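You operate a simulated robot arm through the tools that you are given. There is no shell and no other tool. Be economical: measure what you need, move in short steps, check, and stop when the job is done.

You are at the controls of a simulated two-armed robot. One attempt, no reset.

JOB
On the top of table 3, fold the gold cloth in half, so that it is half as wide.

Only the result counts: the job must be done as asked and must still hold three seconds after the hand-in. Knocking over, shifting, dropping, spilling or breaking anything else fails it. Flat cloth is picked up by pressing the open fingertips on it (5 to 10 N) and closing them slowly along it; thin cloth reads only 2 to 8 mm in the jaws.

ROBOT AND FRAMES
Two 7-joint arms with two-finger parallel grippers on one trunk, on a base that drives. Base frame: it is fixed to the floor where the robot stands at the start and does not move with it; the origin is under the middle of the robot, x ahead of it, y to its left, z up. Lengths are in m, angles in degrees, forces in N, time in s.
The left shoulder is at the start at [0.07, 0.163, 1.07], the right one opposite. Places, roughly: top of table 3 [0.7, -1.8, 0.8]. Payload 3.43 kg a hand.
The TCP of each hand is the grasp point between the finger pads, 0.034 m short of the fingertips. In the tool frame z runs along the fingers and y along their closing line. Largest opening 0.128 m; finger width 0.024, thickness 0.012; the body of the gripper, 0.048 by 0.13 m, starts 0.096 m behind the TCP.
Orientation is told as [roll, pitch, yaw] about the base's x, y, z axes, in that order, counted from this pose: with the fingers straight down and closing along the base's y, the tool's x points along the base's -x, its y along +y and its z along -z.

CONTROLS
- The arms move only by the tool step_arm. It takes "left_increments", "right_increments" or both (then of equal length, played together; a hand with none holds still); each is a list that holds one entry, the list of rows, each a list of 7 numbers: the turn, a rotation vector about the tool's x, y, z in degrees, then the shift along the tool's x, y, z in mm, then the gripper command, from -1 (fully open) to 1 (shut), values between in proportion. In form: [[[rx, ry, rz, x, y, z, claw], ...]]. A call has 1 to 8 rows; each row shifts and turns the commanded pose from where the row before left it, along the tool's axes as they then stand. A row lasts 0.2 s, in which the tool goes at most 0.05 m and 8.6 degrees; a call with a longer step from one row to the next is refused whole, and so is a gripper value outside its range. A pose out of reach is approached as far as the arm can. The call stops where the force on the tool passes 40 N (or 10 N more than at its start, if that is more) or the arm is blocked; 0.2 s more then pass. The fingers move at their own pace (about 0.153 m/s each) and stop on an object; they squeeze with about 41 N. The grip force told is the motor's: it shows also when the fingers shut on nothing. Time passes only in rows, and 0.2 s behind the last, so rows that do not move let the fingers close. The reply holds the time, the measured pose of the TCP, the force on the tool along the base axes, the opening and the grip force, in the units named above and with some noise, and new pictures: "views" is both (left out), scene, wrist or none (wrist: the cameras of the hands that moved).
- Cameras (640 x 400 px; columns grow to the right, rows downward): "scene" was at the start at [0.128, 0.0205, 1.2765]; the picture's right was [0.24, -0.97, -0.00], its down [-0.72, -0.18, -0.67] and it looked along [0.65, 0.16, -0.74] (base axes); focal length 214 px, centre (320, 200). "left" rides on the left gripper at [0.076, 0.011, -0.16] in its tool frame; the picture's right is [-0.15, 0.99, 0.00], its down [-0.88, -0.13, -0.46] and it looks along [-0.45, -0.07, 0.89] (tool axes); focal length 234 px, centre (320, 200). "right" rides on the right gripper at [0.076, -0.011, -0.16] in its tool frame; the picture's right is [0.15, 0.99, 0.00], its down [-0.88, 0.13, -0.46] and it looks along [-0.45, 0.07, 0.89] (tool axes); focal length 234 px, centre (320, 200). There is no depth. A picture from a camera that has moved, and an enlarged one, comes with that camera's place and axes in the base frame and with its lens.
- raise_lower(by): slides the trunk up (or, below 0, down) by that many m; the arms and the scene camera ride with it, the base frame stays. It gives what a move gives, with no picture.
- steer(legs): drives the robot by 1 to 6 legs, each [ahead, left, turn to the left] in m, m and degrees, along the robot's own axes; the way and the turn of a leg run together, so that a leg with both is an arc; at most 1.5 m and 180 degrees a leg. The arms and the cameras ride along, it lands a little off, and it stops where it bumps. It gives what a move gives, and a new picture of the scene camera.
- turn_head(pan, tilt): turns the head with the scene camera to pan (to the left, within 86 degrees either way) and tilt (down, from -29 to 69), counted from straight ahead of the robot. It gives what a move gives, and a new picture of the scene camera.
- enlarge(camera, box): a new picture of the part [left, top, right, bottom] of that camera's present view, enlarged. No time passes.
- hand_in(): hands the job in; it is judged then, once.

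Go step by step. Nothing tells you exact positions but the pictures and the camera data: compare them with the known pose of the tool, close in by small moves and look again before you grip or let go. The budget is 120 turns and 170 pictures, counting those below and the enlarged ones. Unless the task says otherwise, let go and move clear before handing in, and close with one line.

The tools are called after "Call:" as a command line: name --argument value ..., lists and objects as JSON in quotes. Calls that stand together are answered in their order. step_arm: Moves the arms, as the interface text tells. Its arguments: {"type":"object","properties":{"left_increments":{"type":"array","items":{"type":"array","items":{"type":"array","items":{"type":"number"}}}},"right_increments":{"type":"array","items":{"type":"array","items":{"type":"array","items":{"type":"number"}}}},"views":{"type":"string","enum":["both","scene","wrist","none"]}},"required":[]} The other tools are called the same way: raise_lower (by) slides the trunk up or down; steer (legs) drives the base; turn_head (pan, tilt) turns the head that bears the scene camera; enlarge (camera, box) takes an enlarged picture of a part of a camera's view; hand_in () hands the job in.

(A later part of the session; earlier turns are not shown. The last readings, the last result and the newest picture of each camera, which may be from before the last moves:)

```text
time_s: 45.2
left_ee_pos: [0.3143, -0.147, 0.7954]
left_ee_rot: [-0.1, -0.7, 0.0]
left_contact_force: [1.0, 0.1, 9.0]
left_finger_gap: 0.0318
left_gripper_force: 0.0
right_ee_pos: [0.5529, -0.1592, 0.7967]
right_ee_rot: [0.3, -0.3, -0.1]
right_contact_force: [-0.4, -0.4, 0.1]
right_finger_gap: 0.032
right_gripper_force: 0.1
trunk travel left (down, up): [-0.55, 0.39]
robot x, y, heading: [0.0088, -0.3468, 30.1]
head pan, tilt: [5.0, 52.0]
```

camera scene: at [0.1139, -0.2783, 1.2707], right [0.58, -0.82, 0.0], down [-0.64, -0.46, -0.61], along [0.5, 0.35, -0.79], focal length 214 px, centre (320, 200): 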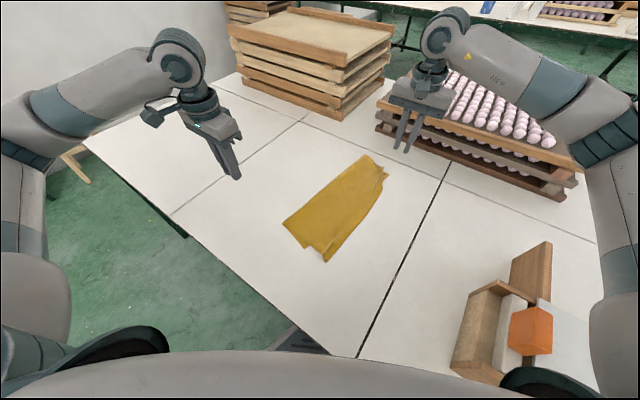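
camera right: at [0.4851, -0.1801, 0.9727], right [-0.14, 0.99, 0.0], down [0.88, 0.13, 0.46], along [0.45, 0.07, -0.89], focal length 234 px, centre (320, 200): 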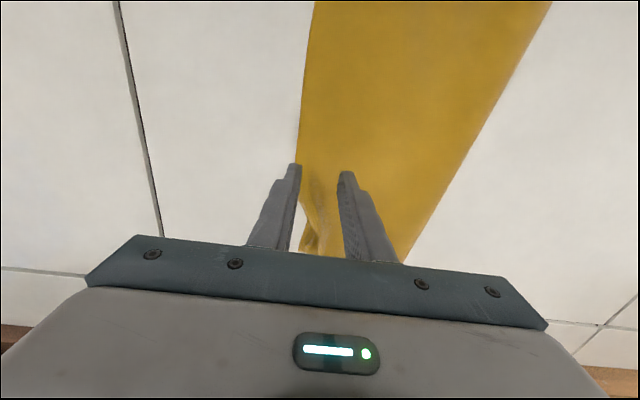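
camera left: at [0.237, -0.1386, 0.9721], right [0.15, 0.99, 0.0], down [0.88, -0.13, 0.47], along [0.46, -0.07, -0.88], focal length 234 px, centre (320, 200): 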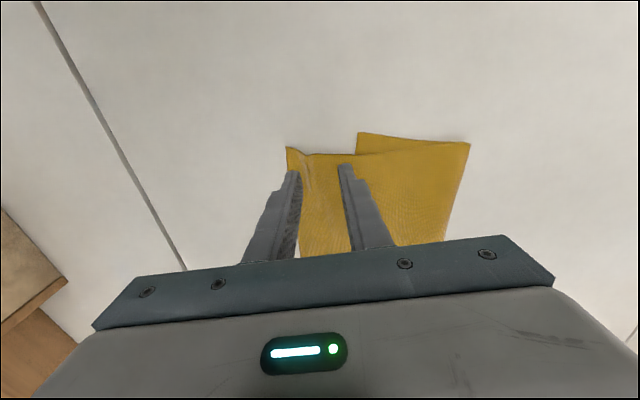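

Call:
step_arm --left_increments '[[[0, 0, 0, 0, 0, 0, 0.5], [0, 0, 0, 0, 0, 0, 0.58], [0, 0, 0, 0, 0, 0, 0.66], [0, 0, 0, 0, 0, 0, 0.74], [0, 0, 0, 0, 0, 0, 0.82], [0, 0, 0, 0, 0, 0, 0.9], [0, 0, 0, 0, 0, 0, 1], [0, 0, 0, 0, 0, 0, 1]]]' --right_increments '[[[0, 0, 0, 0, 0, 2, 0.5], [0, 0, 0, 0, 0, 0, 0.58], [0, 0, 0, 0, 0, 0, 0.66], [0, 0, 0, 0, 0, 0, 0.74], [0, 0, 0, 0, 0, 0, 0.82], [0, 0, 0, 0, 0, 0, 0.9], [0, 0, 0, 0, 0, 0, 1], [0, 0, 0, 0, 0, 0, 1]]]' --views "none"

Call:
step_arm --left_increments '[[[0, 0, 0, 0, 3, -15, 1], [0, 0, 0, 0, 10, -20, 1], [0, 0, 0, 0, 15, -15, 1], [0, 0, 0, 0, 20, -10, 1], [0, 0, 0, 0, 20, -10, 1], [0, 0, 0, 0, 20, -10, 1], [0, 0, 0, 0, 0, 0, 1]]]' --right_increments '[[[0, 0, 0, 0, 3, -15, 1], [0, 0, 0, 0, 10, -20, 1], [0, 0, 0, 0, 15, -15, 1], [0, 0, 0, 0, 20, -10, 1], [0, 0, 0, 0, 20, -10, 1], [0, 0, 0, 0, 20, -10, 1], [0, 0, 0, 0, 0, 0, 1]]]' --views "both"

```text
time_s: 47.0
left_ee_pos: [0.3132, -0.1479, 0.7957]
left_ee_rot: [0.0, -0.7, 0.0]
left_contact_force: [1.1, -0.3, 3.1]
left_finger_gap: 0.0029
left_gripper_force: 37.7
right_ee_pos: [0.5516, -0.1589, 0.7955]
right_ee_rot: [0.5, -0.4, -0.1]
right_contact_force: [2.0, 1.0, 19.7]
right_finger_gap: 0.002
right_gripper_force: 36.8
trunk travel left (down, up): [-0.55, 0.39]
robot x, y, heading: [0.0074, -0.3516, 30.1]
head pan, tilt: [5.0, 52.0]
```

```text
time_s: 48.6
left_ee_pos: [0.3147, -0.058, 0.8748]
left_ee_rot: [0.1, -0.6, 0.0]
left_contact_force: [0.9, 0.0, -0.5]
left_finger_gap: 0.0031
left_gripper_force: 37.4
right_ee_pos: [0.5519, -0.0742, 0.8743]
right_ee_rot: [0.2, -0.1, -0.1]
right_contact_force: [-0.7, 0.3, -0.2]
right_finger_gap: 0.0018
right_gripper_force: 36.9
trunk travel left (down, up): [-0.55, 0.39]
robot x, y, heading: [0.0096, -0.3487, 30.4]
head pan, tilt: [5.0, 52.0]
camera scene: at [0.115, -0.2812, 1.2708], right [0.58, -0.82, 0.0], down [-0.64, -0.45, -0.62], along [0.5, 0.35, -0.79], focal length 214 px, centre (320, 200)
camera right: at [0.4762, -0.0855, 1.0333], right [-0.14, 0.99, 0.0], down [0.88, 0.13, 0.46], along [0.45, 0.07, -0.89], focal length 234 px, centre (320, 200)
camera left: at [0.2368, -0.0475, 1.0345], right [0.15, 0.99, 0.0], down [0.88, -0.13, 0.46], along [0.46, -0.07, -0.89], focal length 234 px, centre (320, 200)
```

scene: 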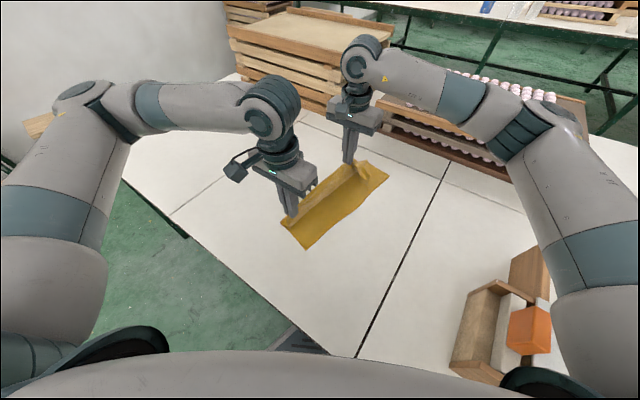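
right: 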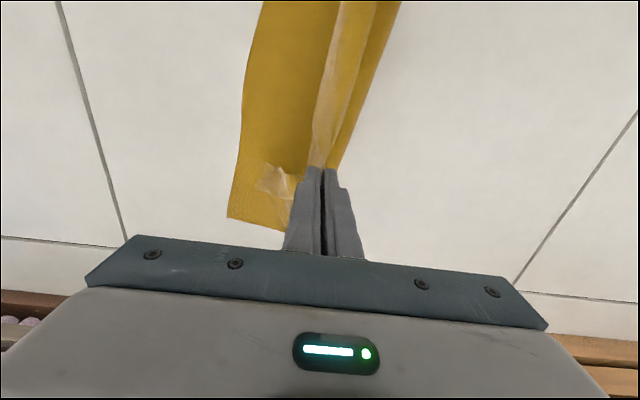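
left: 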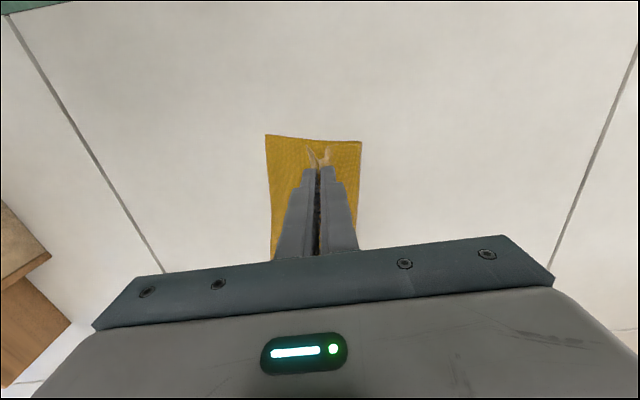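

Both ends hold only the top layer and the lower layer stays put. I continue +y about 14 cm so the cloth peels past the mid line.

Call:
step_arm --left_increments '[[[0, 0, 0, 0, 20, -5, 1], [0, 0, 0, 0, 20, -5, 1], [0, 0, 0, 0, 20, 0, 1], [0, 0, 0, 0, 20, 5, 1], [0, 0, 0, 0, 20, 10, 1], [0, 0, 0, 0, 20, 10, 1], [0, 0, 0, 0, 20, 10, 1], [0, 0, 0, 0, 0, 0, 1]]]' --right_increments '[[[0, 0, 0, 0, 18, -5, 1], [0, 0, 0, 0, 18, -5, 1], [0, 0, 0, 0, 18, 0, 1], [0, 0, 0, 0, 18, 5, 1], [0, 0, 0, 0, 18, 10, 1], [0, 0, 0, 0, 18, 10, 1], [0, 0, 0, 0, 18, 10, 1], [0, 0, 0, 0, 0, 0, 1]]]' --views "both"

```text
time_s: 50.4
left_ee_pos: [0.3121, 0.082, 0.8505]
left_ee_rot: [0.0, -0.5, 0.0]
left_contact_force: [1.0, -0.4, -0.8]
left_finger_gap: 0.0028
left_gripper_force: 37.8
right_ee_pos: [0.5539, 0.0537, 0.8514]
right_ee_rot: [0.3, -0.3, -0.2]
right_contact_force: [-1.8, 1.1, -0.5]
right_finger_gap: 0.0018
right_gripper_force: 36.4
trunk travel left (down, up): [-0.55, 0.39]
robot x, y, heading: [0.0077, -0.3508, 30.0]
head pan, tilt: [5.0, 52.0]
camera scene: at [0.1147, -0.2812, 1.2708], right [0.58, -0.82, 0.0], down [-0.64, -0.45, -0.62], along [0.5, 0.35, -0.79], focal length 214 px, centre (320, 200)
camera right: at [0.4765, 0.0418, 1.0102], right [-0.14, 0.99, 0.01], down [0.88, 0.13, 0.46], along [0.45, 0.07, -0.89], focal length 234 px, centre (320, 200)
camera left: at [0.2351, 0.0918, 1.009], right [0.15, 0.99, 0.0], down [0.88, -0.13, 0.47], along [0.46, -0.07, -0.89], focal length 234 px, centre (320, 200)
```

scene: 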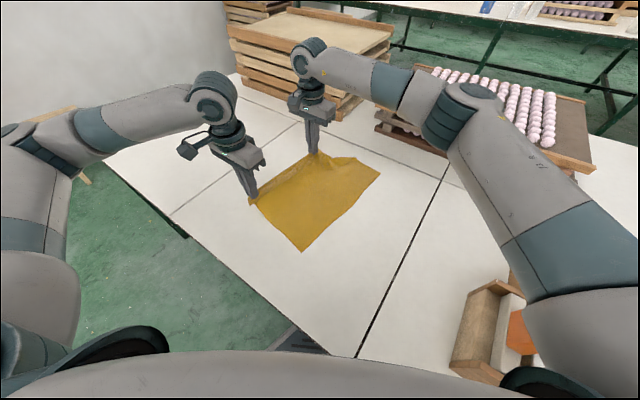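
right: 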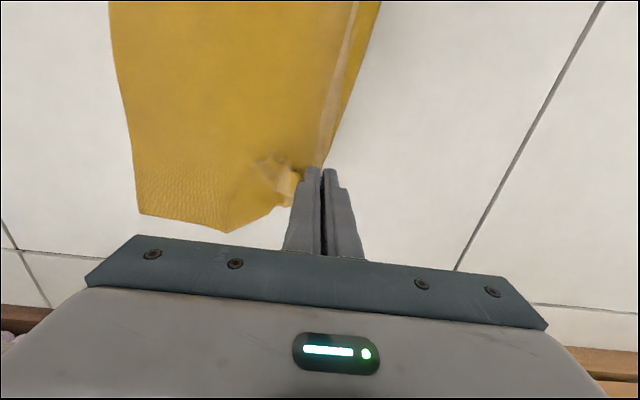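
left: 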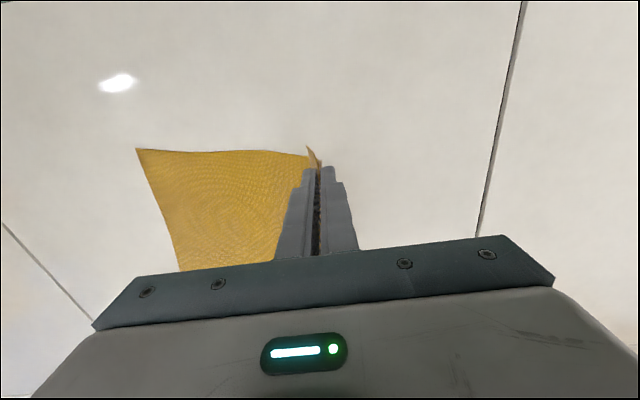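

Nearly unfolded, but the far corner trails because I gripped 10 cm from it. I lay the top edge down flat at the left, release, and will regrip closer to the corners.

Call:
step_arm --left_increments '[[[0, 0, 0, 0, 18, 12, 1], [0, 0, 0, 0, 18, 12, 1], [0, 0, 0, 0, 12, 14, 1], [0, 0, 0, 0, 0, 10, 1], [0, 0, 0, 0, 0, 0, 0.75], [0, 0, 0, 0, 0, 0, 0.6], [0, 0, 0, 0, 0, -30, 0.6], [0, 0, 0, 0, 0, -30, 0.6]]]' --right_increments '[[[0, 0, 0, 0, 20, 12, 1], [0, 0, 0, 0, 20, 12, 1], [0, 0, 0, 0, 16, 14, 1], [0, 0, 0, 0, 0, 10, 1], [0, 0, 0, 0, 0, 0, 0.75], [0, 0, 0, 0, 0, 0, 0.6], [0, 0, 0, 0, 0, -30, 0.6], [0, 0, 0, 0, 0, -30, 0.6]]]' --views "both"

```text
time_s: 52.2
left_ee_pos: [0.3133, 0.1296, 0.8629]
left_ee_rot: [-0.1, -0.7, 0.0]
left_contact_force: [0.4, 0.7, 0.2]
left_finger_gap: 0.0255
left_gripper_force: 0.1
right_ee_pos: [0.5538, 0.1104, 0.8645]
right_ee_rot: [0.4, -0.3, 0.0]
right_contact_force: [0.0, 0.1, 0.8]
right_finger_gap: 0.0257
right_gripper_force: 0.1
trunk travel left (down, up): [-0.55, 0.39]
robot x, y, heading: [0.0054, -0.3507, 30.2]
head pan, tilt: [5.0, 52.0]
camera scene: at [0.114, -0.2808, 1.2707], right [0.58, -0.82, 0.0], down [-0.64, -0.45, -0.62], along [0.5, 0.35, -0.79], focal length 214 px, centre (320, 200)
camera right: at [0.4769, 0.0977, 1.0228], right [-0.14, 0.99, 0.0], down [0.88, 0.13, 0.46], along [0.46, 0.07, -0.89], focal length 234 px, centre (320, 200)
camera left: at [0.2362, 0.139, 1.0219], right [0.15, 0.99, 0.0], down [0.88, -0.13, 0.47], along [0.46, -0.07, -0.89], focal length 234 px, centre (320, 200)
```

scene: 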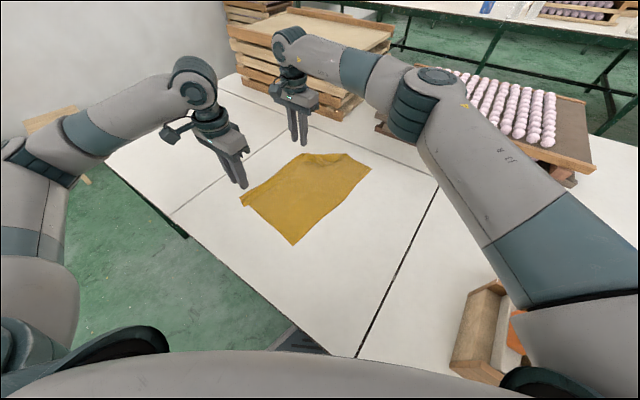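
right: 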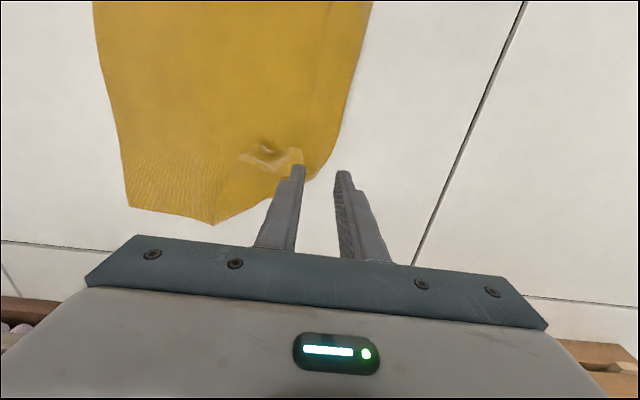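
left: 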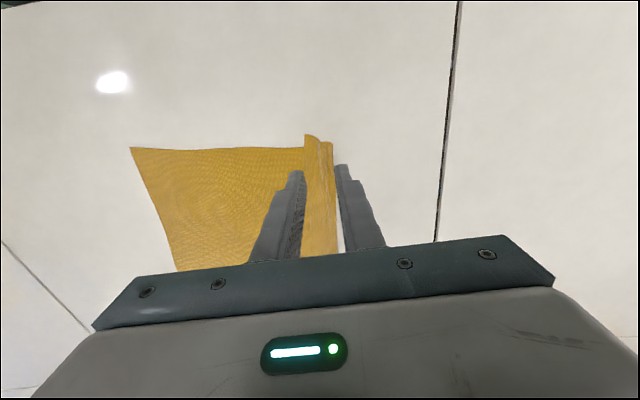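

The cloth is open again, with the far-left corner curled. I raise the hands and look closely.

Call:
step_arm --left_increments '[[[0, 0, 0, 0, 30, -20, 0.5], [0, 0, 0, 0, 40, 0, 0.5], [0, 0, 0, 0, 0, 0, 0.5], [0, 0, 0, 0, 0, 0, 0.5]]]' --right_increments '[[[0, 0, 0, 0, 0, -45, 0.5], [0, 0, 0, -45, 0, 0, 0.5], [0, 0, 0, -45, 0, 0, 0.5], [0, 0, 0, 0, 0, 0, 0.5]]]' --views "none"

Call:
enlarge --camera "scene" --box '[230, 130, 390, 260]'

Call:
enlarge --camera "right" --box '[120, 0, 400, 200]'

```text
time_s: 53.2
left_ee_pos: [0.3137, 0.1998, 0.883]
left_ee_rot: [0.0, -0.7, 0.0]
left_contact_force: [-0.8, 0.2, -0.4]
left_finger_gap: 0.0323
left_gripper_force: 0.1
right_ee_pos: [0.6343, 0.102, 0.9026]
right_ee_rot: [0.2, -0.3, 0.0]
right_contact_force: [0.2, -0.4, -0.1]
right_finger_gap: 0.0319
right_gripper_force: 0.1
right hand out of reach, approached as far as the arm can: row 3
trunk travel left (down, up): [-0.55, 0.39]
robot x, y, heading: [0.0073, -0.3473, 29.9]
head pan, tilt: [5.0, 52.0]
```

```text
3.08 times, centred on (310, 195) of scene
camera zoom: at [0.1145, -0.2804, 1.2708], right [0.58, -0.82, 0.0], down [-0.64, -0.45, -0.62], along [0.5, 0.35, -0.79], focal length 660 px, centre (351, 215)
```

zoom: 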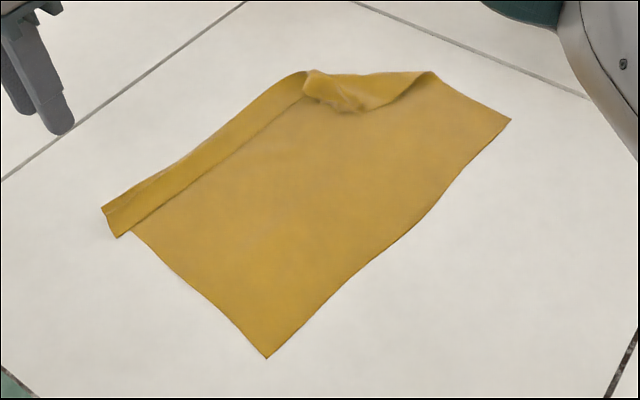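

```text
2.00 times, centred on (260, 100) of right
camera zoom: at [0.5584, 0.0891, 1.062], right [-0.15, 0.99, 0.0], down [0.88, 0.13, 0.46], along [0.45, 0.07, -0.89], focal length 468 px, centre (440, 400)
```

zoom: 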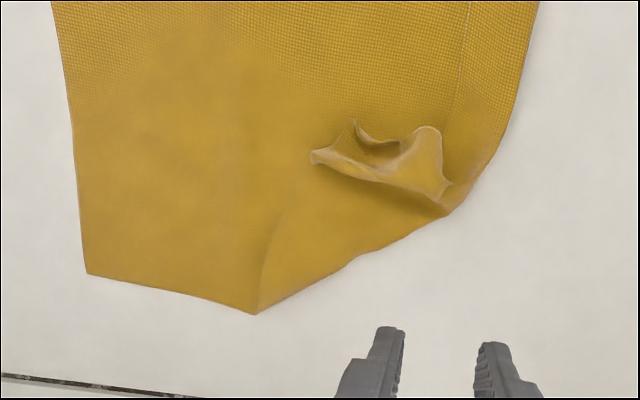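

The cloth is open; its far-left corner is flopped inward and the left hem is turned over. I drive back left to restore reach, then will sweep the corner and hem outward.

Call:
steer --legs '[[0.075, 0.13, 0]]'

```text
time_s: 54.6
left_ee_pos: [0.3178, 0.35, 0.882]
left_ee_rot: [0.0, -0.6, -0.1]
left_contact_force: [-0.3, 1.1, -0.1]
left_finger_gap: 0.0317
left_gripper_force: 0.0
right_ee_pos: [0.6357, 0.2496, 0.9012]
right_ee_rot: [0.2, -0.2, -0.1]
right_contact_force: [-0.2, 0.5, -0.4]
right_finger_gap: 0.0321
right_gripper_force: 0.0
trunk travel left (down, up): [-0.55, 0.39]
robot x, y, heading: [0.0133, -0.2019, 29.9]
head pan, tilt: [5.0, 52.0]
camera scene: at [0.1156, -0.1305, 1.2708], right [0.57, -0.82, 0.0], down [-0.65, -0.45, -0.62], along [0.5, 0.35, -0.79], focal length 214 px, centre (320, 200)
```

scene: 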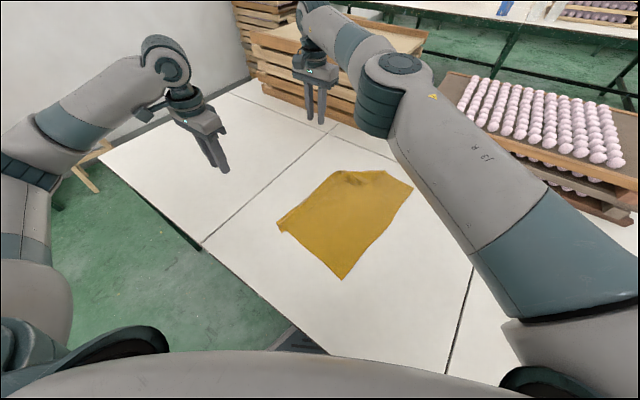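

Right hand goes above the inner side of the flopped corner, at about (0.545, 0.005), fingers shut.

Call:
step_arm --right_increments '[[[0, 0, 0, 15, -41, 0, 1], [0, 0, 0, 15, -41, 0, 1], [0, 0, 0, 15, -41, 0, 1], [0, 0, 0, 15, -41, 0, 1], [0, 0, 0, 15, -41, 0, 1], [0, 0, 0, 16, -41, 0, 1], [0, 0, 0, 0, 0, 40, 1], [0, 0, 0, 0, 0, 40, 1]]]' --views "wrist"

```text
time_s: 56.4
left_ee_pos: [0.3164, 0.3469, 0.8841]
left_ee_rot: [0.0, -0.6, -0.2]
left_contact_force: [-0.3, 0.6, 0.2]
left_finger_gap: 0.0319
left_gripper_force: 0.0
right_ee_pos: [0.5446, 0.0028, 0.818]
right_ee_rot: [0.3, -0.1, -0.3]
right_contact_force: [0.3, -0.1, -1.0]
right_finger_gap: 0.0002
right_gripper_force: 33.5
trunk travel left (down, up): [-0.55, 0.39]
robot x, y, heading: [0.0094, -0.2025, 30.1]
head pan, tilt: [5.0, 52.0]
camera right: at [0.468, -0.0089, 0.9776], right [-0.14, 0.99, 0.0], down [0.88, 0.12, 0.46], along [0.45, 0.07, -0.89], focal length 234 px, centre (320, 200)
```

right: 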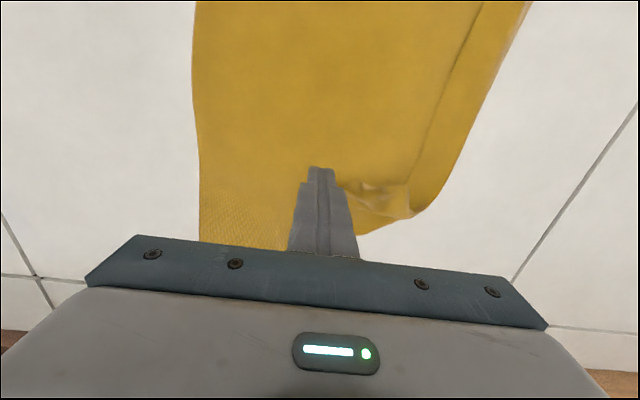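

The flap lies just beyond the fingers. I lower to just above the cloth and sweep it outward (+x, +y).

Call:
step_arm --right_increments '[[[0, 0, 0, 0, 0, 17, 1], [0, 0, 0, -14, 10, 0, 1], [0, 0, 0, -14, 10, 0, 1], [0, 0, 0, -14, 10, 0, 1], [0, 0, 0, -14, 10, 0, 1], [0, 0, 0, -14, 10, 0, 1], [0, 0, 0, -14, 10, 0, 1], [0, 0, 0, 0, 0, 0, 1]]]' --views "both"

```text
time_s: 58.2
left_ee_pos: [0.317, 0.3487, 0.8823]
left_ee_rot: [0.0, -0.6, -0.1]
left_contact_force: [0.5, -0.1, -0.4]
left_finger_gap: 0.0319
left_gripper_force: 0.0
right_ee_pos: [0.6293, 0.0633, 0.8056]
right_ee_rot: [0.3, -0.3, -0.2]
right_contact_force: [1.2, 0.2, 0.0]
right_finger_gap: 0.0
right_gripper_force: 32.9
trunk travel left (down, up): [-0.55, 0.39]
robot x, y, heading: [0.0091, -0.2023, 30.0]
head pan, tilt: [5.0, 52.0]
camera scene: at [0.1155, -0.1317, 1.2708], right [0.57, -0.82, 0.0], down [-0.65, -0.45, -0.62], along [0.5, 0.35, -0.79], focal length 214 px, centre (320, 200)
camera right: at [0.5531, 0.0516, 0.9639], right [-0.14, 0.99, 0.0], down [0.88, 0.12, 0.46], along [0.46, 0.07, -0.89], focal length 234 px, centre (320, 200)
```

scene: 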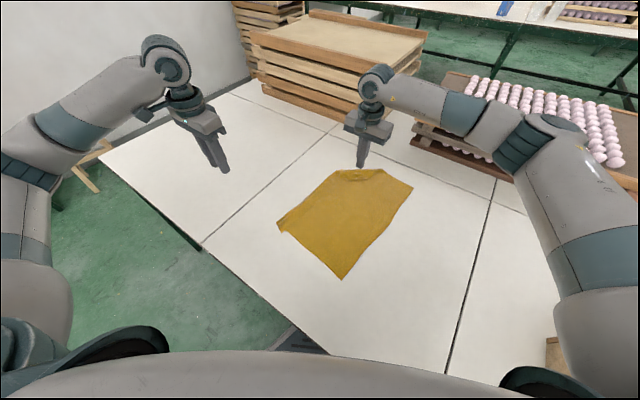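
right: 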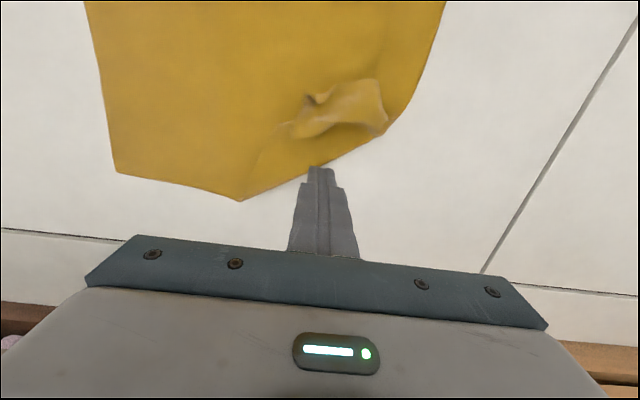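

The fingers passed over the flap (they rode at z 0.806). I go back and repeat the sweep a few mm lower.

Call:
step_arm --right_increments '[[[0, 0, 0, 0, 0, -40, 1], [0, 0, 0, 26, -20, 0, 1], [0, 0, 0, 26, -20, 0, 1], [0, 0, 0, 26, -20, 0, 1], [0, 0, 0, 0, 0, 30, 1], [0, 0, 0, 0, 0, 14, 1], [0, 0, 0, 0, 0, 0, 1]]]' --views "wrist"

```text
time_s: 59.8
left_ee_pos: [0.317, 0.347, 0.8827]
left_ee_rot: [0.0, -0.7, -0.2]
left_contact_force: [0.0, 0.0, 0.1]
left_finger_gap: 0.0318
left_gripper_force: 0.1
right_ee_pos: [0.5509, 0.0041, 0.7994]
right_ee_rot: [0.3, -0.2, -0.2]
right_contact_force: [0.4, -0.1, -0.7]
right_finger_gap: 0.0
right_gripper_force: 32.7
trunk travel left (down, up): [-0.55, 0.39]
robot x, y, heading: [0.0067, -0.1983, 29.8]
head pan, tilt: [5.0, 52.0]
camera right: at [0.4746, -0.0074, 0.959], right [-0.14, 0.99, 0.0], down [0.88, 0.12, 0.46], along [0.46, 0.07, -0.89], focal length 234 px, centre (320, 200)
```

right: 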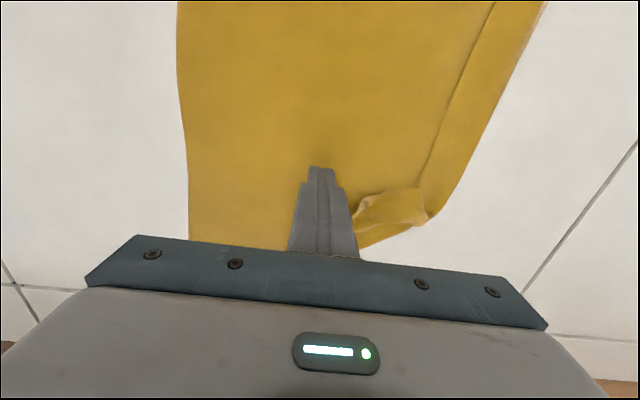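

Call:
step_arm --right_increments '[[[0, 0, 0, -10, 6, 1, 1], [0, 0, 0, -12, 10, 0.5, 1], [0, 0, 0, -12, 10, 0.5, 1], [0, 0, 0, -12, 10, 0, 1], [0, 0, 0, -12, 10, 0, 1], [0, 0, 0, -12, 10, 0, 1], [0, 0, 0, 0, 0, 0, 1]]]' --views "wrist"

```text
time_s: 61.4
left_ee_pos: [0.3154, 0.3481, 0.8834]
left_ee_rot: [0.0, -0.7, -0.1]
left_contact_force: [-0.2, 0.4, -0.9]
left_finger_gap: 0.032
left_gripper_force: 0.0
right_ee_pos: [0.62, 0.0608, 0.8001]
right_ee_rot: [0.3, -0.4, -0.1]
right_contact_force: [0.1, -0.3, 0.6]
right_finger_gap: 0.0001
right_gripper_force: 32.8
trunk travel left (down, up): [-0.55, 0.39]
robot x, y, heading: [0.0075, -0.2037, 30.1]
head pan, tilt: [5.0, 52.0]
camera right: at [0.5448, 0.0477, 0.9592], right [-0.14, 0.99, 0.0], down [0.88, 0.12, 0.46], along [0.46, 0.07, -0.89], focal length 234 px, centre (320, 200)
```

right: 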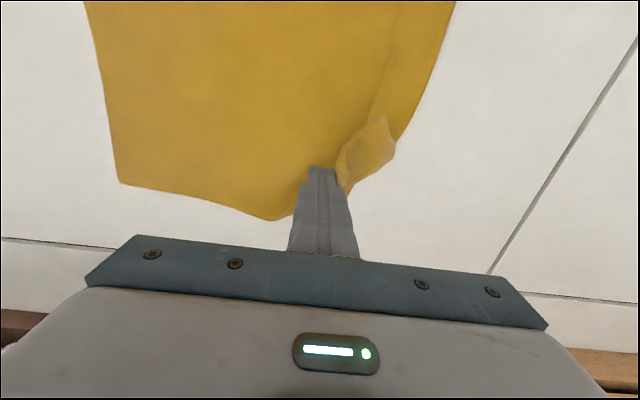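

The corner is partly unfolded; I continue the sweep, now mainly +y.

Call:
step_arm --right_increments '[[[0, 0, 0, 3, 12, 0.5, 1], [0, 0, 0, 0, 12, 0.5, 1], [0, 0, 0, -4, 12, 0, 1], [0, 0, 0, -6, 12, 0, 1], [0, 0, 0, -8, 12, 0, 1], [0, 0, 0, 0, 0, 0, 1]]]' --views "wrist"

```text
time_s: 62.8
left_ee_pos: [0.3173, 0.3488, 0.8841]
left_ee_rot: [0.1, -0.6, -0.1]
left_contact_force: [-0.1, 1.2, 0.3]
left_finger_gap: 0.0321
left_gripper_force: 0.1
right_ee_pos: [0.6357, 0.1208, 0.7985]
right_ee_rot: [0.3, -0.3, -0.2]
right_contact_force: [0.5, 1.1, 0.6]
right_finger_gap: 0.0001
right_gripper_force: 32.1
trunk travel left (down, up): [-0.55, 0.39]
robot x, y, heading: [0.0125, -0.2024, 30.1]
head pan, tilt: [5.0, 52.0]
camera right: at [0.5601, 0.1077, 0.9587], right [-0.14, 0.99, 0.0], down [0.88, 0.12, 0.46], along [0.46, 0.07, -0.89], focal length 234 px, centre (320, 200)
```

right: 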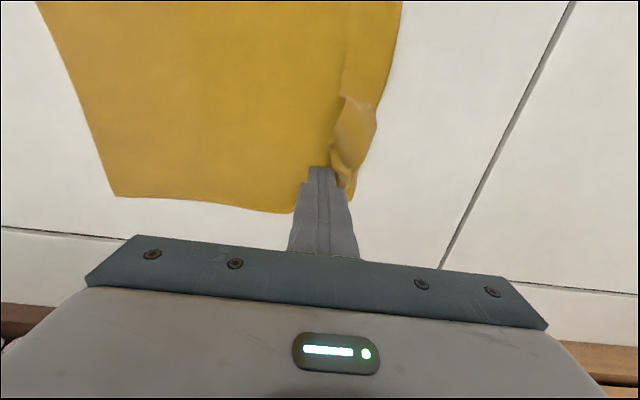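

The corner is nearly out; what remains is the turned-over hem strip on the left edge. I set both hands just inside the strip (right at x≈0.60, left at x≈0.32).

Call:
step_arm --left_increments '[[[0, 0, 0, 0, -46, 0, 1], [0, 0, 0, 0, -46, 0, 1], [0, 0, 0, 0, -46, 0, 1], [0, 0, 0, 0, -46, 0, 1], [0, 0, 0, 0, -46, 0, 1], [0, 0, 0, 0, -46, 0, 1], [0, 0, 0, 0, 0, 38, 1], [0, 0, 0, 0, 0, 38, 1]]]' --right_increments '[[[0, 0, 0, 0, 0, -35, 1], [0, 0, 0, 18, -30, 0, 1], [0, 0, 0, 18, -35, 0, 1], [0, 0, 0, 0, 0, 15, 1], [0, 0, 0, 0, 0, 15, 1], [0, 0, 0, 0, 0, 3, 1], [0, 0, 0, 0, 0, 0, 1], [0, 0, 0, 0, 0, 0, 1]]]' --views "both"

```text
time_s: 64.6
left_ee_pos: [0.3167, 0.0727, 0.8068]
left_ee_rot: [-0.1, -0.5, -0.1]
left_contact_force: [-0.2, -0.7, -0.2]
left_finger_gap: 0.0001
left_gripper_force: 32.9
right_ee_pos: [0.5995, 0.0566, 0.8009]
right_ee_rot: [0.3, -0.2, -0.1]
right_contact_force: [0.4, 0.6, 0.7]
right_finger_gap: 0.0003
right_gripper_force: 33.4
trunk travel left (down, up): [-0.55, 0.39]
robot x, y, heading: [0.0074, -0.1994, 30.0]
head pan, tilt: [5.0, 52.0]
camera scene: at [0.116, -0.1318, 1.2709], right [0.57, -0.82, 0.0], down [-0.65, -0.45, -0.62], along [0.5, 0.35, -0.79], focal length 214 px, centre (320, 200)
camera right: at [0.5233, 0.0433, 0.9589], right [-0.14, 0.99, 0.0], down [0.88, 0.12, 0.46], along [0.45, 0.07, -0.89], focal length 234 px, centre (320, 200)
camera left: at [0.2391, 0.0829, 0.9659], right [0.15, 0.99, 0.0], down [0.88, -0.13, 0.47], along [0.46, -0.07, -0.89], focal length 234 px, centre (320, 200)
```

scene: 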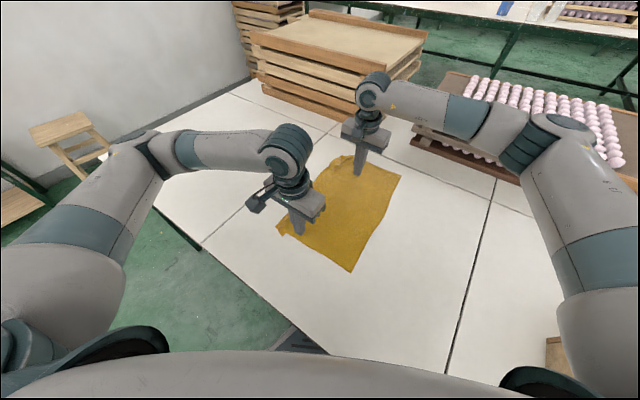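
right: 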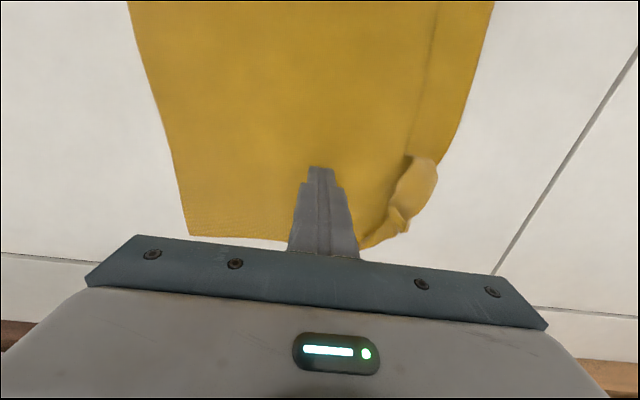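
left: 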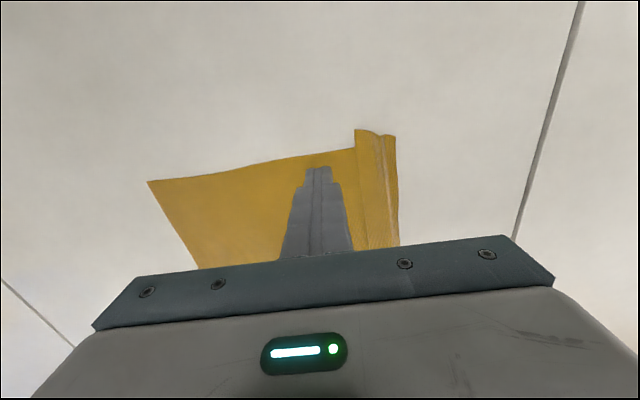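

Both hands are inside the strip. I sweep both +y about 9 cm at cloth level.

Call:
step_arm --left_increments '[[[0, 0, 0, 0, 5, 7, 1], [0, 0, 0, 0, 12, 0, 1], [0, 0, 0, 0, 12, 0, 1], [0, 0, 0, 0, 12, 0, 1], [0, 0, 0, 0, 12, 0, 1], [0, 0, 0, 0, 12, 0, 1], [0, 0, 0, 0, 12, 0, 1], [0, 0, 0, 0, 0, 0, 1]]]' --right_increments '[[[0, 0, 0, 0, 13, 2, 1], [0, 0, 0, 0, 13, 0, 1], [0, 0, 0, 0, 13, 0, 1], [0, 0, 0, 0, 13, 0, 1], [0, 0, 0, 0, 13, 0, 1], [0, 0, 0, 0, 13, 0, 1], [0, 0, 0, 0, 13, 0, 1], [0, 0, 0, 0, 0, 0, 1]]]' --views "both"

```text
time_s: 66.4
left_ee_pos: [0.318, 0.1494, 0.8012]
left_ee_rot: [0.0, -0.6, 0.0]
left_contact_force: [0.2, 0.2, 0.6]
left_finger_gap: 0.0001
left_gripper_force: 33.1
right_ee_pos: [0.6004, 0.1448, 0.7973]
right_ee_rot: [0.3, -0.2, -0.2]
right_contact_force: [-0.6, -1.0, 0.8]
right_finger_gap: 0.0
right_gripper_force: 33.2
trunk travel left (down, up): [-0.55, 0.39]
robot x, y, heading: [0.0074, -0.2038, 30.2]
head pan, tilt: [5.0, 52.0]
camera scene: at [0.1159, -0.132, 1.2708], right [0.57, -0.82, 0.0], down [-0.65, -0.45, -0.62], along [0.5, 0.35, -0.79], focal length 214 px, centre (320, 200)
camera right: at [0.5244, 0.1328, 0.9566], right [-0.14, 0.99, 0.0], down [0.88, 0.12, 0.46], along [0.45, 0.07, -0.89], focal length 234 px, centre (320, 200)
camera left: at [0.2403, 0.1608, 0.9595], right [0.15, 0.99, 0.0], down [0.88, -0.13, 0.47], along [0.46, -0.07, -0.89], focal length 234 px, centre (320, 200)
```

scene: 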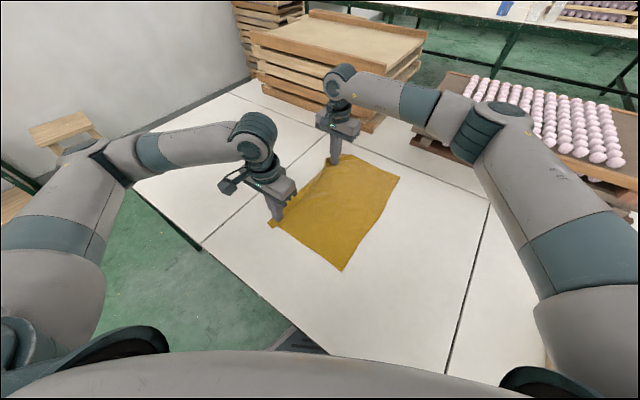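
right: 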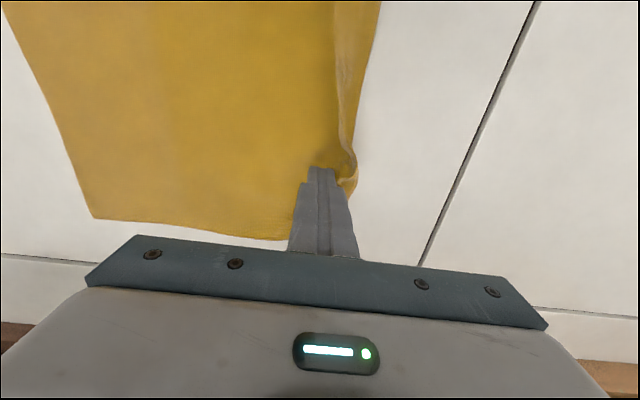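
left: 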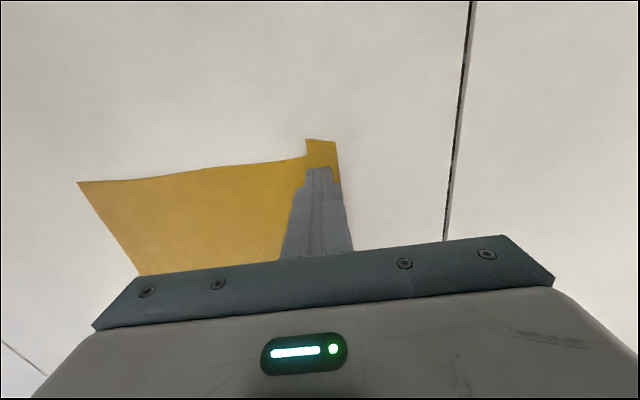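

Call:
step_arm --left_increments '[[[0, 0, 0, 0, 12, 2, 1], [0, 0, 0, 0, 12, 0, 1], [0, 0, 0, 0, 12, 0, 1], [0, 0, 0, 0, 0, -20, 1], [0, 0, 0, 0, 0, -45, 1], [0, 0, 0, 0, 45, -20, 1], [0, 0, 0, 0, 0, 0, 1]]]' --right_increments '[[[0, 0, 0, 0, 12, 0, 1], [0, 0, 0, 0, 12, 0, 1], [0, 0, 0, 0, 12, 0, 1], [0, 0, 0, 0, 0, -20, 1], [0, 0, 0, 0, 0, -45, 1], [0, 0, 0, 0, 0, -45, 1], [0, 0, 0, 0, 0, 0, 1]]]' --views "none"

Call:
enlarge --camera "scene" --box '[250, 130, 430, 290]'

Call:
enlarge --camera "right" --box '[60, 0, 380, 200]'

```text
time_s: 68.0
left_ee_pos: [0.3162, 0.2291, 0.8844]
left_ee_rot: [0.0, -0.6, -0.1]
left_contact_force: [0.1, -0.2, -0.3]
left_finger_gap: 0.0001
left_gripper_force: 33.0
right_ee_pos: [0.6024, 0.1795, 0.9061]
right_ee_rot: [0.3, -0.2, -0.2]
right_contact_force: [0.3, -0.3, -0.7]
right_finger_gap: 0.0
right_gripper_force: 32.6
trunk travel left (down, up): [-0.55, 0.39]
robot x, y, heading: [0.0098, -0.2049, 30.0]
head pan, tilt: [5.0, 52.0]
```

```text
2.50 times, centred on (340, 210) of scene
camera zoom: at [0.117, -0.1322, 1.2707], right [0.57, -0.82, 0.0], down [-0.65, -0.45, -0.61], along [0.5, 0.35, -0.79], focal length 536 px, centre (270, 175)
```

zoom: 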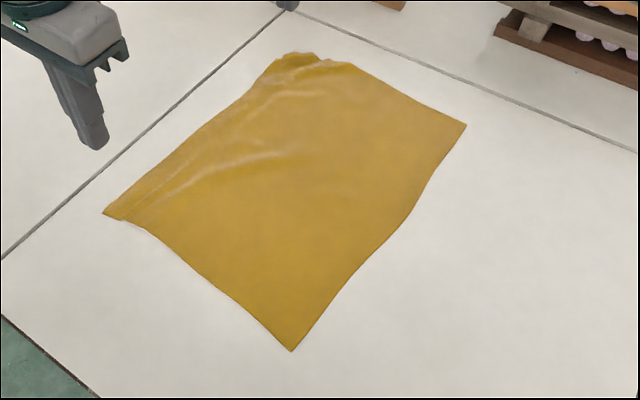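

```text
2.00 times, centred on (220, 100) of right
camera zoom: at [0.5271, 0.1682, 1.0655], right [-0.14, 0.99, 0.0], down [0.88, 0.12, 0.46], along [0.45, 0.07, -0.89], focal length 468 px, centre (520, 400)
```

zoom: 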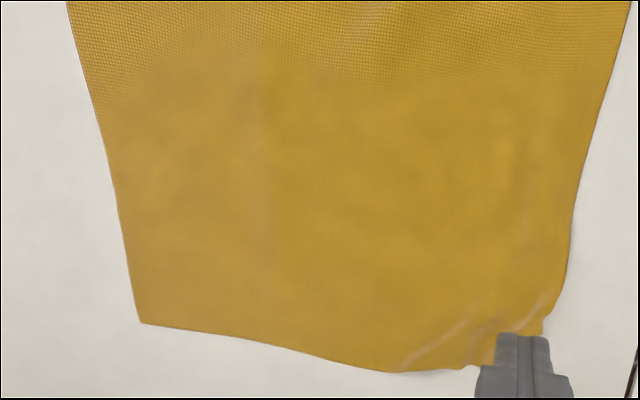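

The cloth is open and nearly flat again, spanning about y −0.05…0.22. I'll restart the fold with grips right at the edge (outer fingers just off the cloth, so almost no hem), and drive the robot a bit left for reach.

Call:
steer --legs '[[0.04, 0.07, 0]]'

```text
time_s: 69.0
left_ee_pos: [0.317, 0.3082, 0.8833]
left_ee_rot: [-0.1, -0.5, -0.2]
left_contact_force: [-0.4, 0.0, -0.7]
left_finger_gap: 0.0002
left_gripper_force: 32.5
right_ee_pos: [0.6025, 0.2599, 0.9062]
right_ee_rot: [0.2, -0.3, -0.3]
right_contact_force: [0.7, 1.1, -1.2]
right_finger_gap: 0.0
right_gripper_force: 32.8
trunk travel left (down, up): [-0.55, 0.39]
robot x, y, heading: [0.0111, -0.1223, 30.0]
head pan, tilt: [5.0, 52.0]
camera scene: at [0.1169, -0.0516, 1.2707], right [0.57, -0.82, 0.0], down [-0.65, -0.45, -0.61], along [0.5, 0.35, -0.79], focal length 214 px, centre (320, 200)
```

scene: 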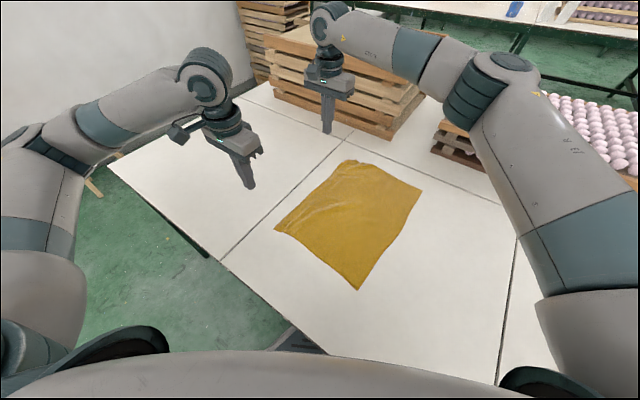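

Call:
step_arm --left_increments '[[[0, 0, 0, 4, -34, 0, 0.5], [0, 0, 0, 4, -34, 0, 0.5], [0, 0, 0, 0, -33, 0, 0.5], [0, 0, 0, 0, 0, 34, 0.5], [0, 0, 0, 0, 0, 34, 0.5], [0, 0, 0, 0, 0, 0, 0.5]]]' --right_increments '[[[0, 0, 0, -13, -37, 0, 0.5], [0, 0, 0, -13, -36, 0, 0.5], [0, 0, 0, 0, 0, 45, 0.5], [0, 0, 0, 0, 0, 40, 0.5], [0, 0, 0, 0, 0, 6, 0.5], [0, 0, 0, 0, 0, 0, 0.5]]]' --views "wrist"

Call:
enlarge --camera "right" --box '[260, 100, 400, 240]'

Call:
enlarge --camera "left" --box '[260, 100, 400, 240]'

```text
time_s: 70.5
left_ee_pos: [0.3106, 0.2077, 0.8141]
left_ee_rot: [0.0, -0.6, -0.2]
left_contact_force: [-1.6, 0.5, 0.0]
left_finger_gap: 0.0321
left_gripper_force: 0.1
right_ee_pos: [0.6301, 0.1875, 0.815]
right_ee_rot: [0.3, -0.3, -0.3]
right_contact_force: [-0.7, -0.5, -0.2]
right_finger_gap: 0.032
right_gripper_force: 0.1
trunk travel left (down, up): [-0.55, 0.39]
robot x, y, heading: [0.0135, -0.1214, 30.1]
head pan, tilt: [5.0, 52.0]
camera right: at [0.5533, 0.175, 0.9743], right [-0.14, 0.99, 0.0], down [0.88, 0.12, 0.46], along [0.46, 0.07, -0.89], focal length 234 px, centre (320, 200)
camera left: at [0.2326, 0.2188, 0.9729], right [0.15, 0.99, 0.0], down [0.88, -0.13, 0.47], along [0.46, -0.07, -0.88], focal length 234 px, centre (320, 200)
```

right: 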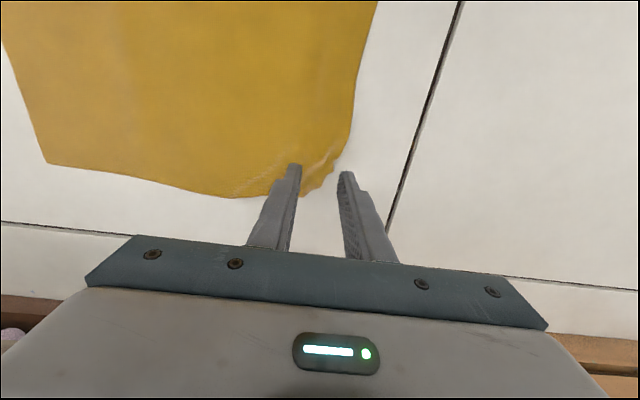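
left: 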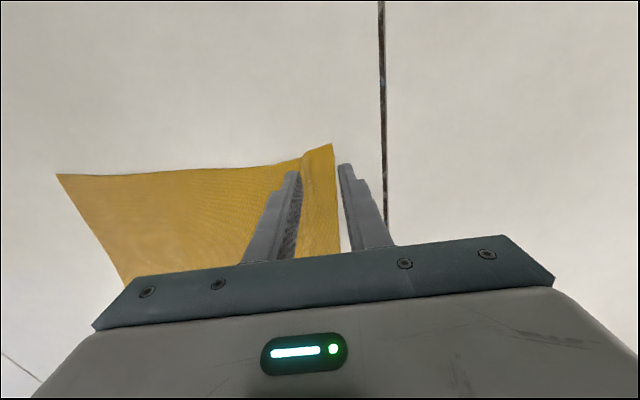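

```text
2.86 times, centred on (330, 170) of right
camera zoom: at [0.5533, 0.175, 0.9743], right [-0.14, 0.99, 0.0], down [0.88, 0.12, 0.46], along [0.46, 0.07, -0.89], focal length 669 px, centre (291, 286)
```

zoom: 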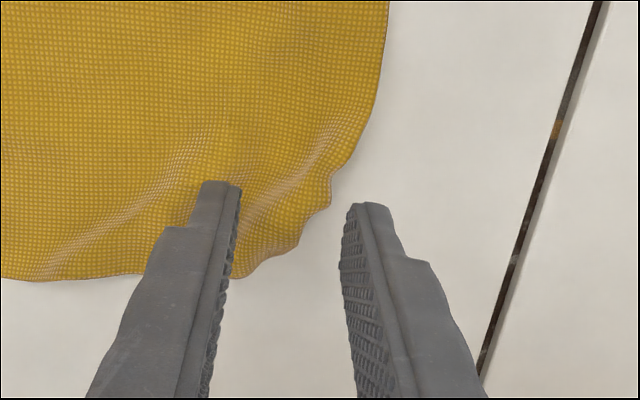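

```text
2.86 times, centred on (330, 170) of left
camera zoom: at [0.2326, 0.2188, 0.9729], right [0.15, 0.99, 0.0], down [0.88, -0.13, 0.47], along [0.46, -0.07, -0.88], focal length 669 px, centre (291, 286)
```

zoom: 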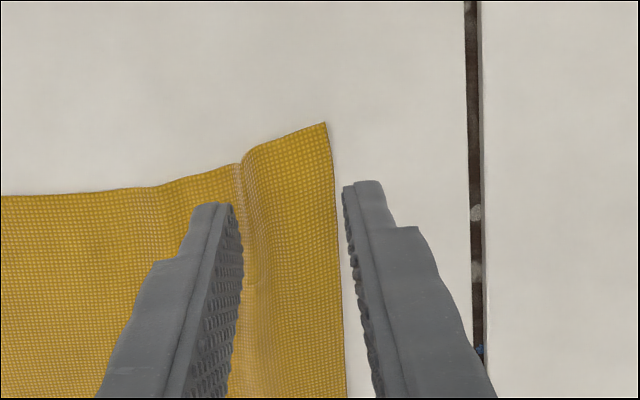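

The near placement is right. I shift the far hand a little inward and lower both to contact.

Call:
step_arm --left_increments '[[[0, 0, 0, 0, 0, 8, 0.5], [0, 0, 0, 0, 0, 8, 0.5], [0, 0, 0, 0, 0, 3, 0.5], [0, 0, 0, 0, 0, 0, 0.5]]]' --right_increments '[[[0, 0, 0, 12, -6, 8, 0.5], [0, 0, 0, 0, 0, 8, 0.5], [0, 0, 0, 0, 0, 3, 0.5], [0, 0, 0, 0, 0, 0, 0.5]]]' --views "wrist"

```text
time_s: 71.5
left_ee_pos: [0.3093, 0.2066, 0.7967]
left_ee_rot: [0.1, -0.6, 0.0]
left_contact_force: [0.3, 0.3, 0.5]
left_finger_gap: 0.0321
left_gripper_force: 0.1
right_ee_pos: [0.6173, 0.1805, 0.7956]
right_ee_rot: [0.4, -0.3, -0.3]
right_contact_force: [-0.6, 0.2, 0.7]
right_finger_gap: 0.0322
right_gripper_force: 0.1
trunk travel left (down, up): [-0.55, 0.39]
robot x, y, heading: [0.0076, -0.1235, 30.2]
head pan, tilt: [5.0, 52.0]
camera right: at [0.541, 0.1693, 0.9551], right [-0.14, 0.99, 0.0], down [0.88, 0.12, 0.46], along [0.46, 0.07, -0.89], focal length 234 px, centre (320, 200)
camera left: at [0.2319, 0.2181, 0.9547], right [0.15, 0.99, 0.0], down [0.88, -0.13, 0.47], along [0.46, -0.07, -0.89], focal length 234 px, centre (320, 200)
```

right: 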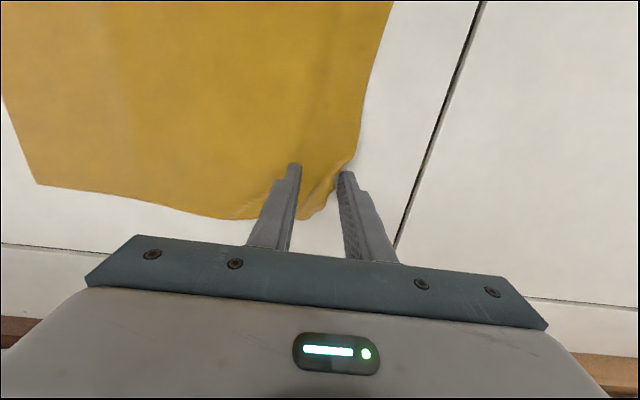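
left: 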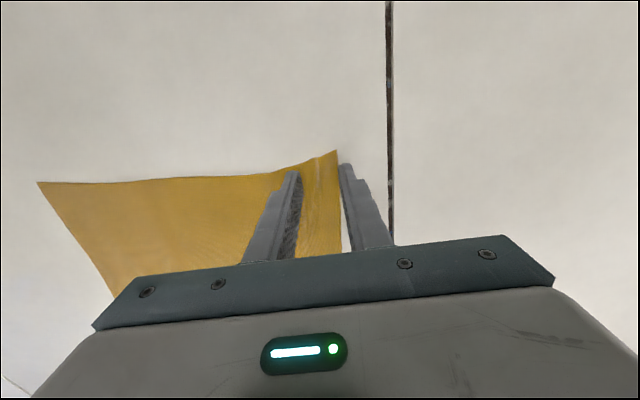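

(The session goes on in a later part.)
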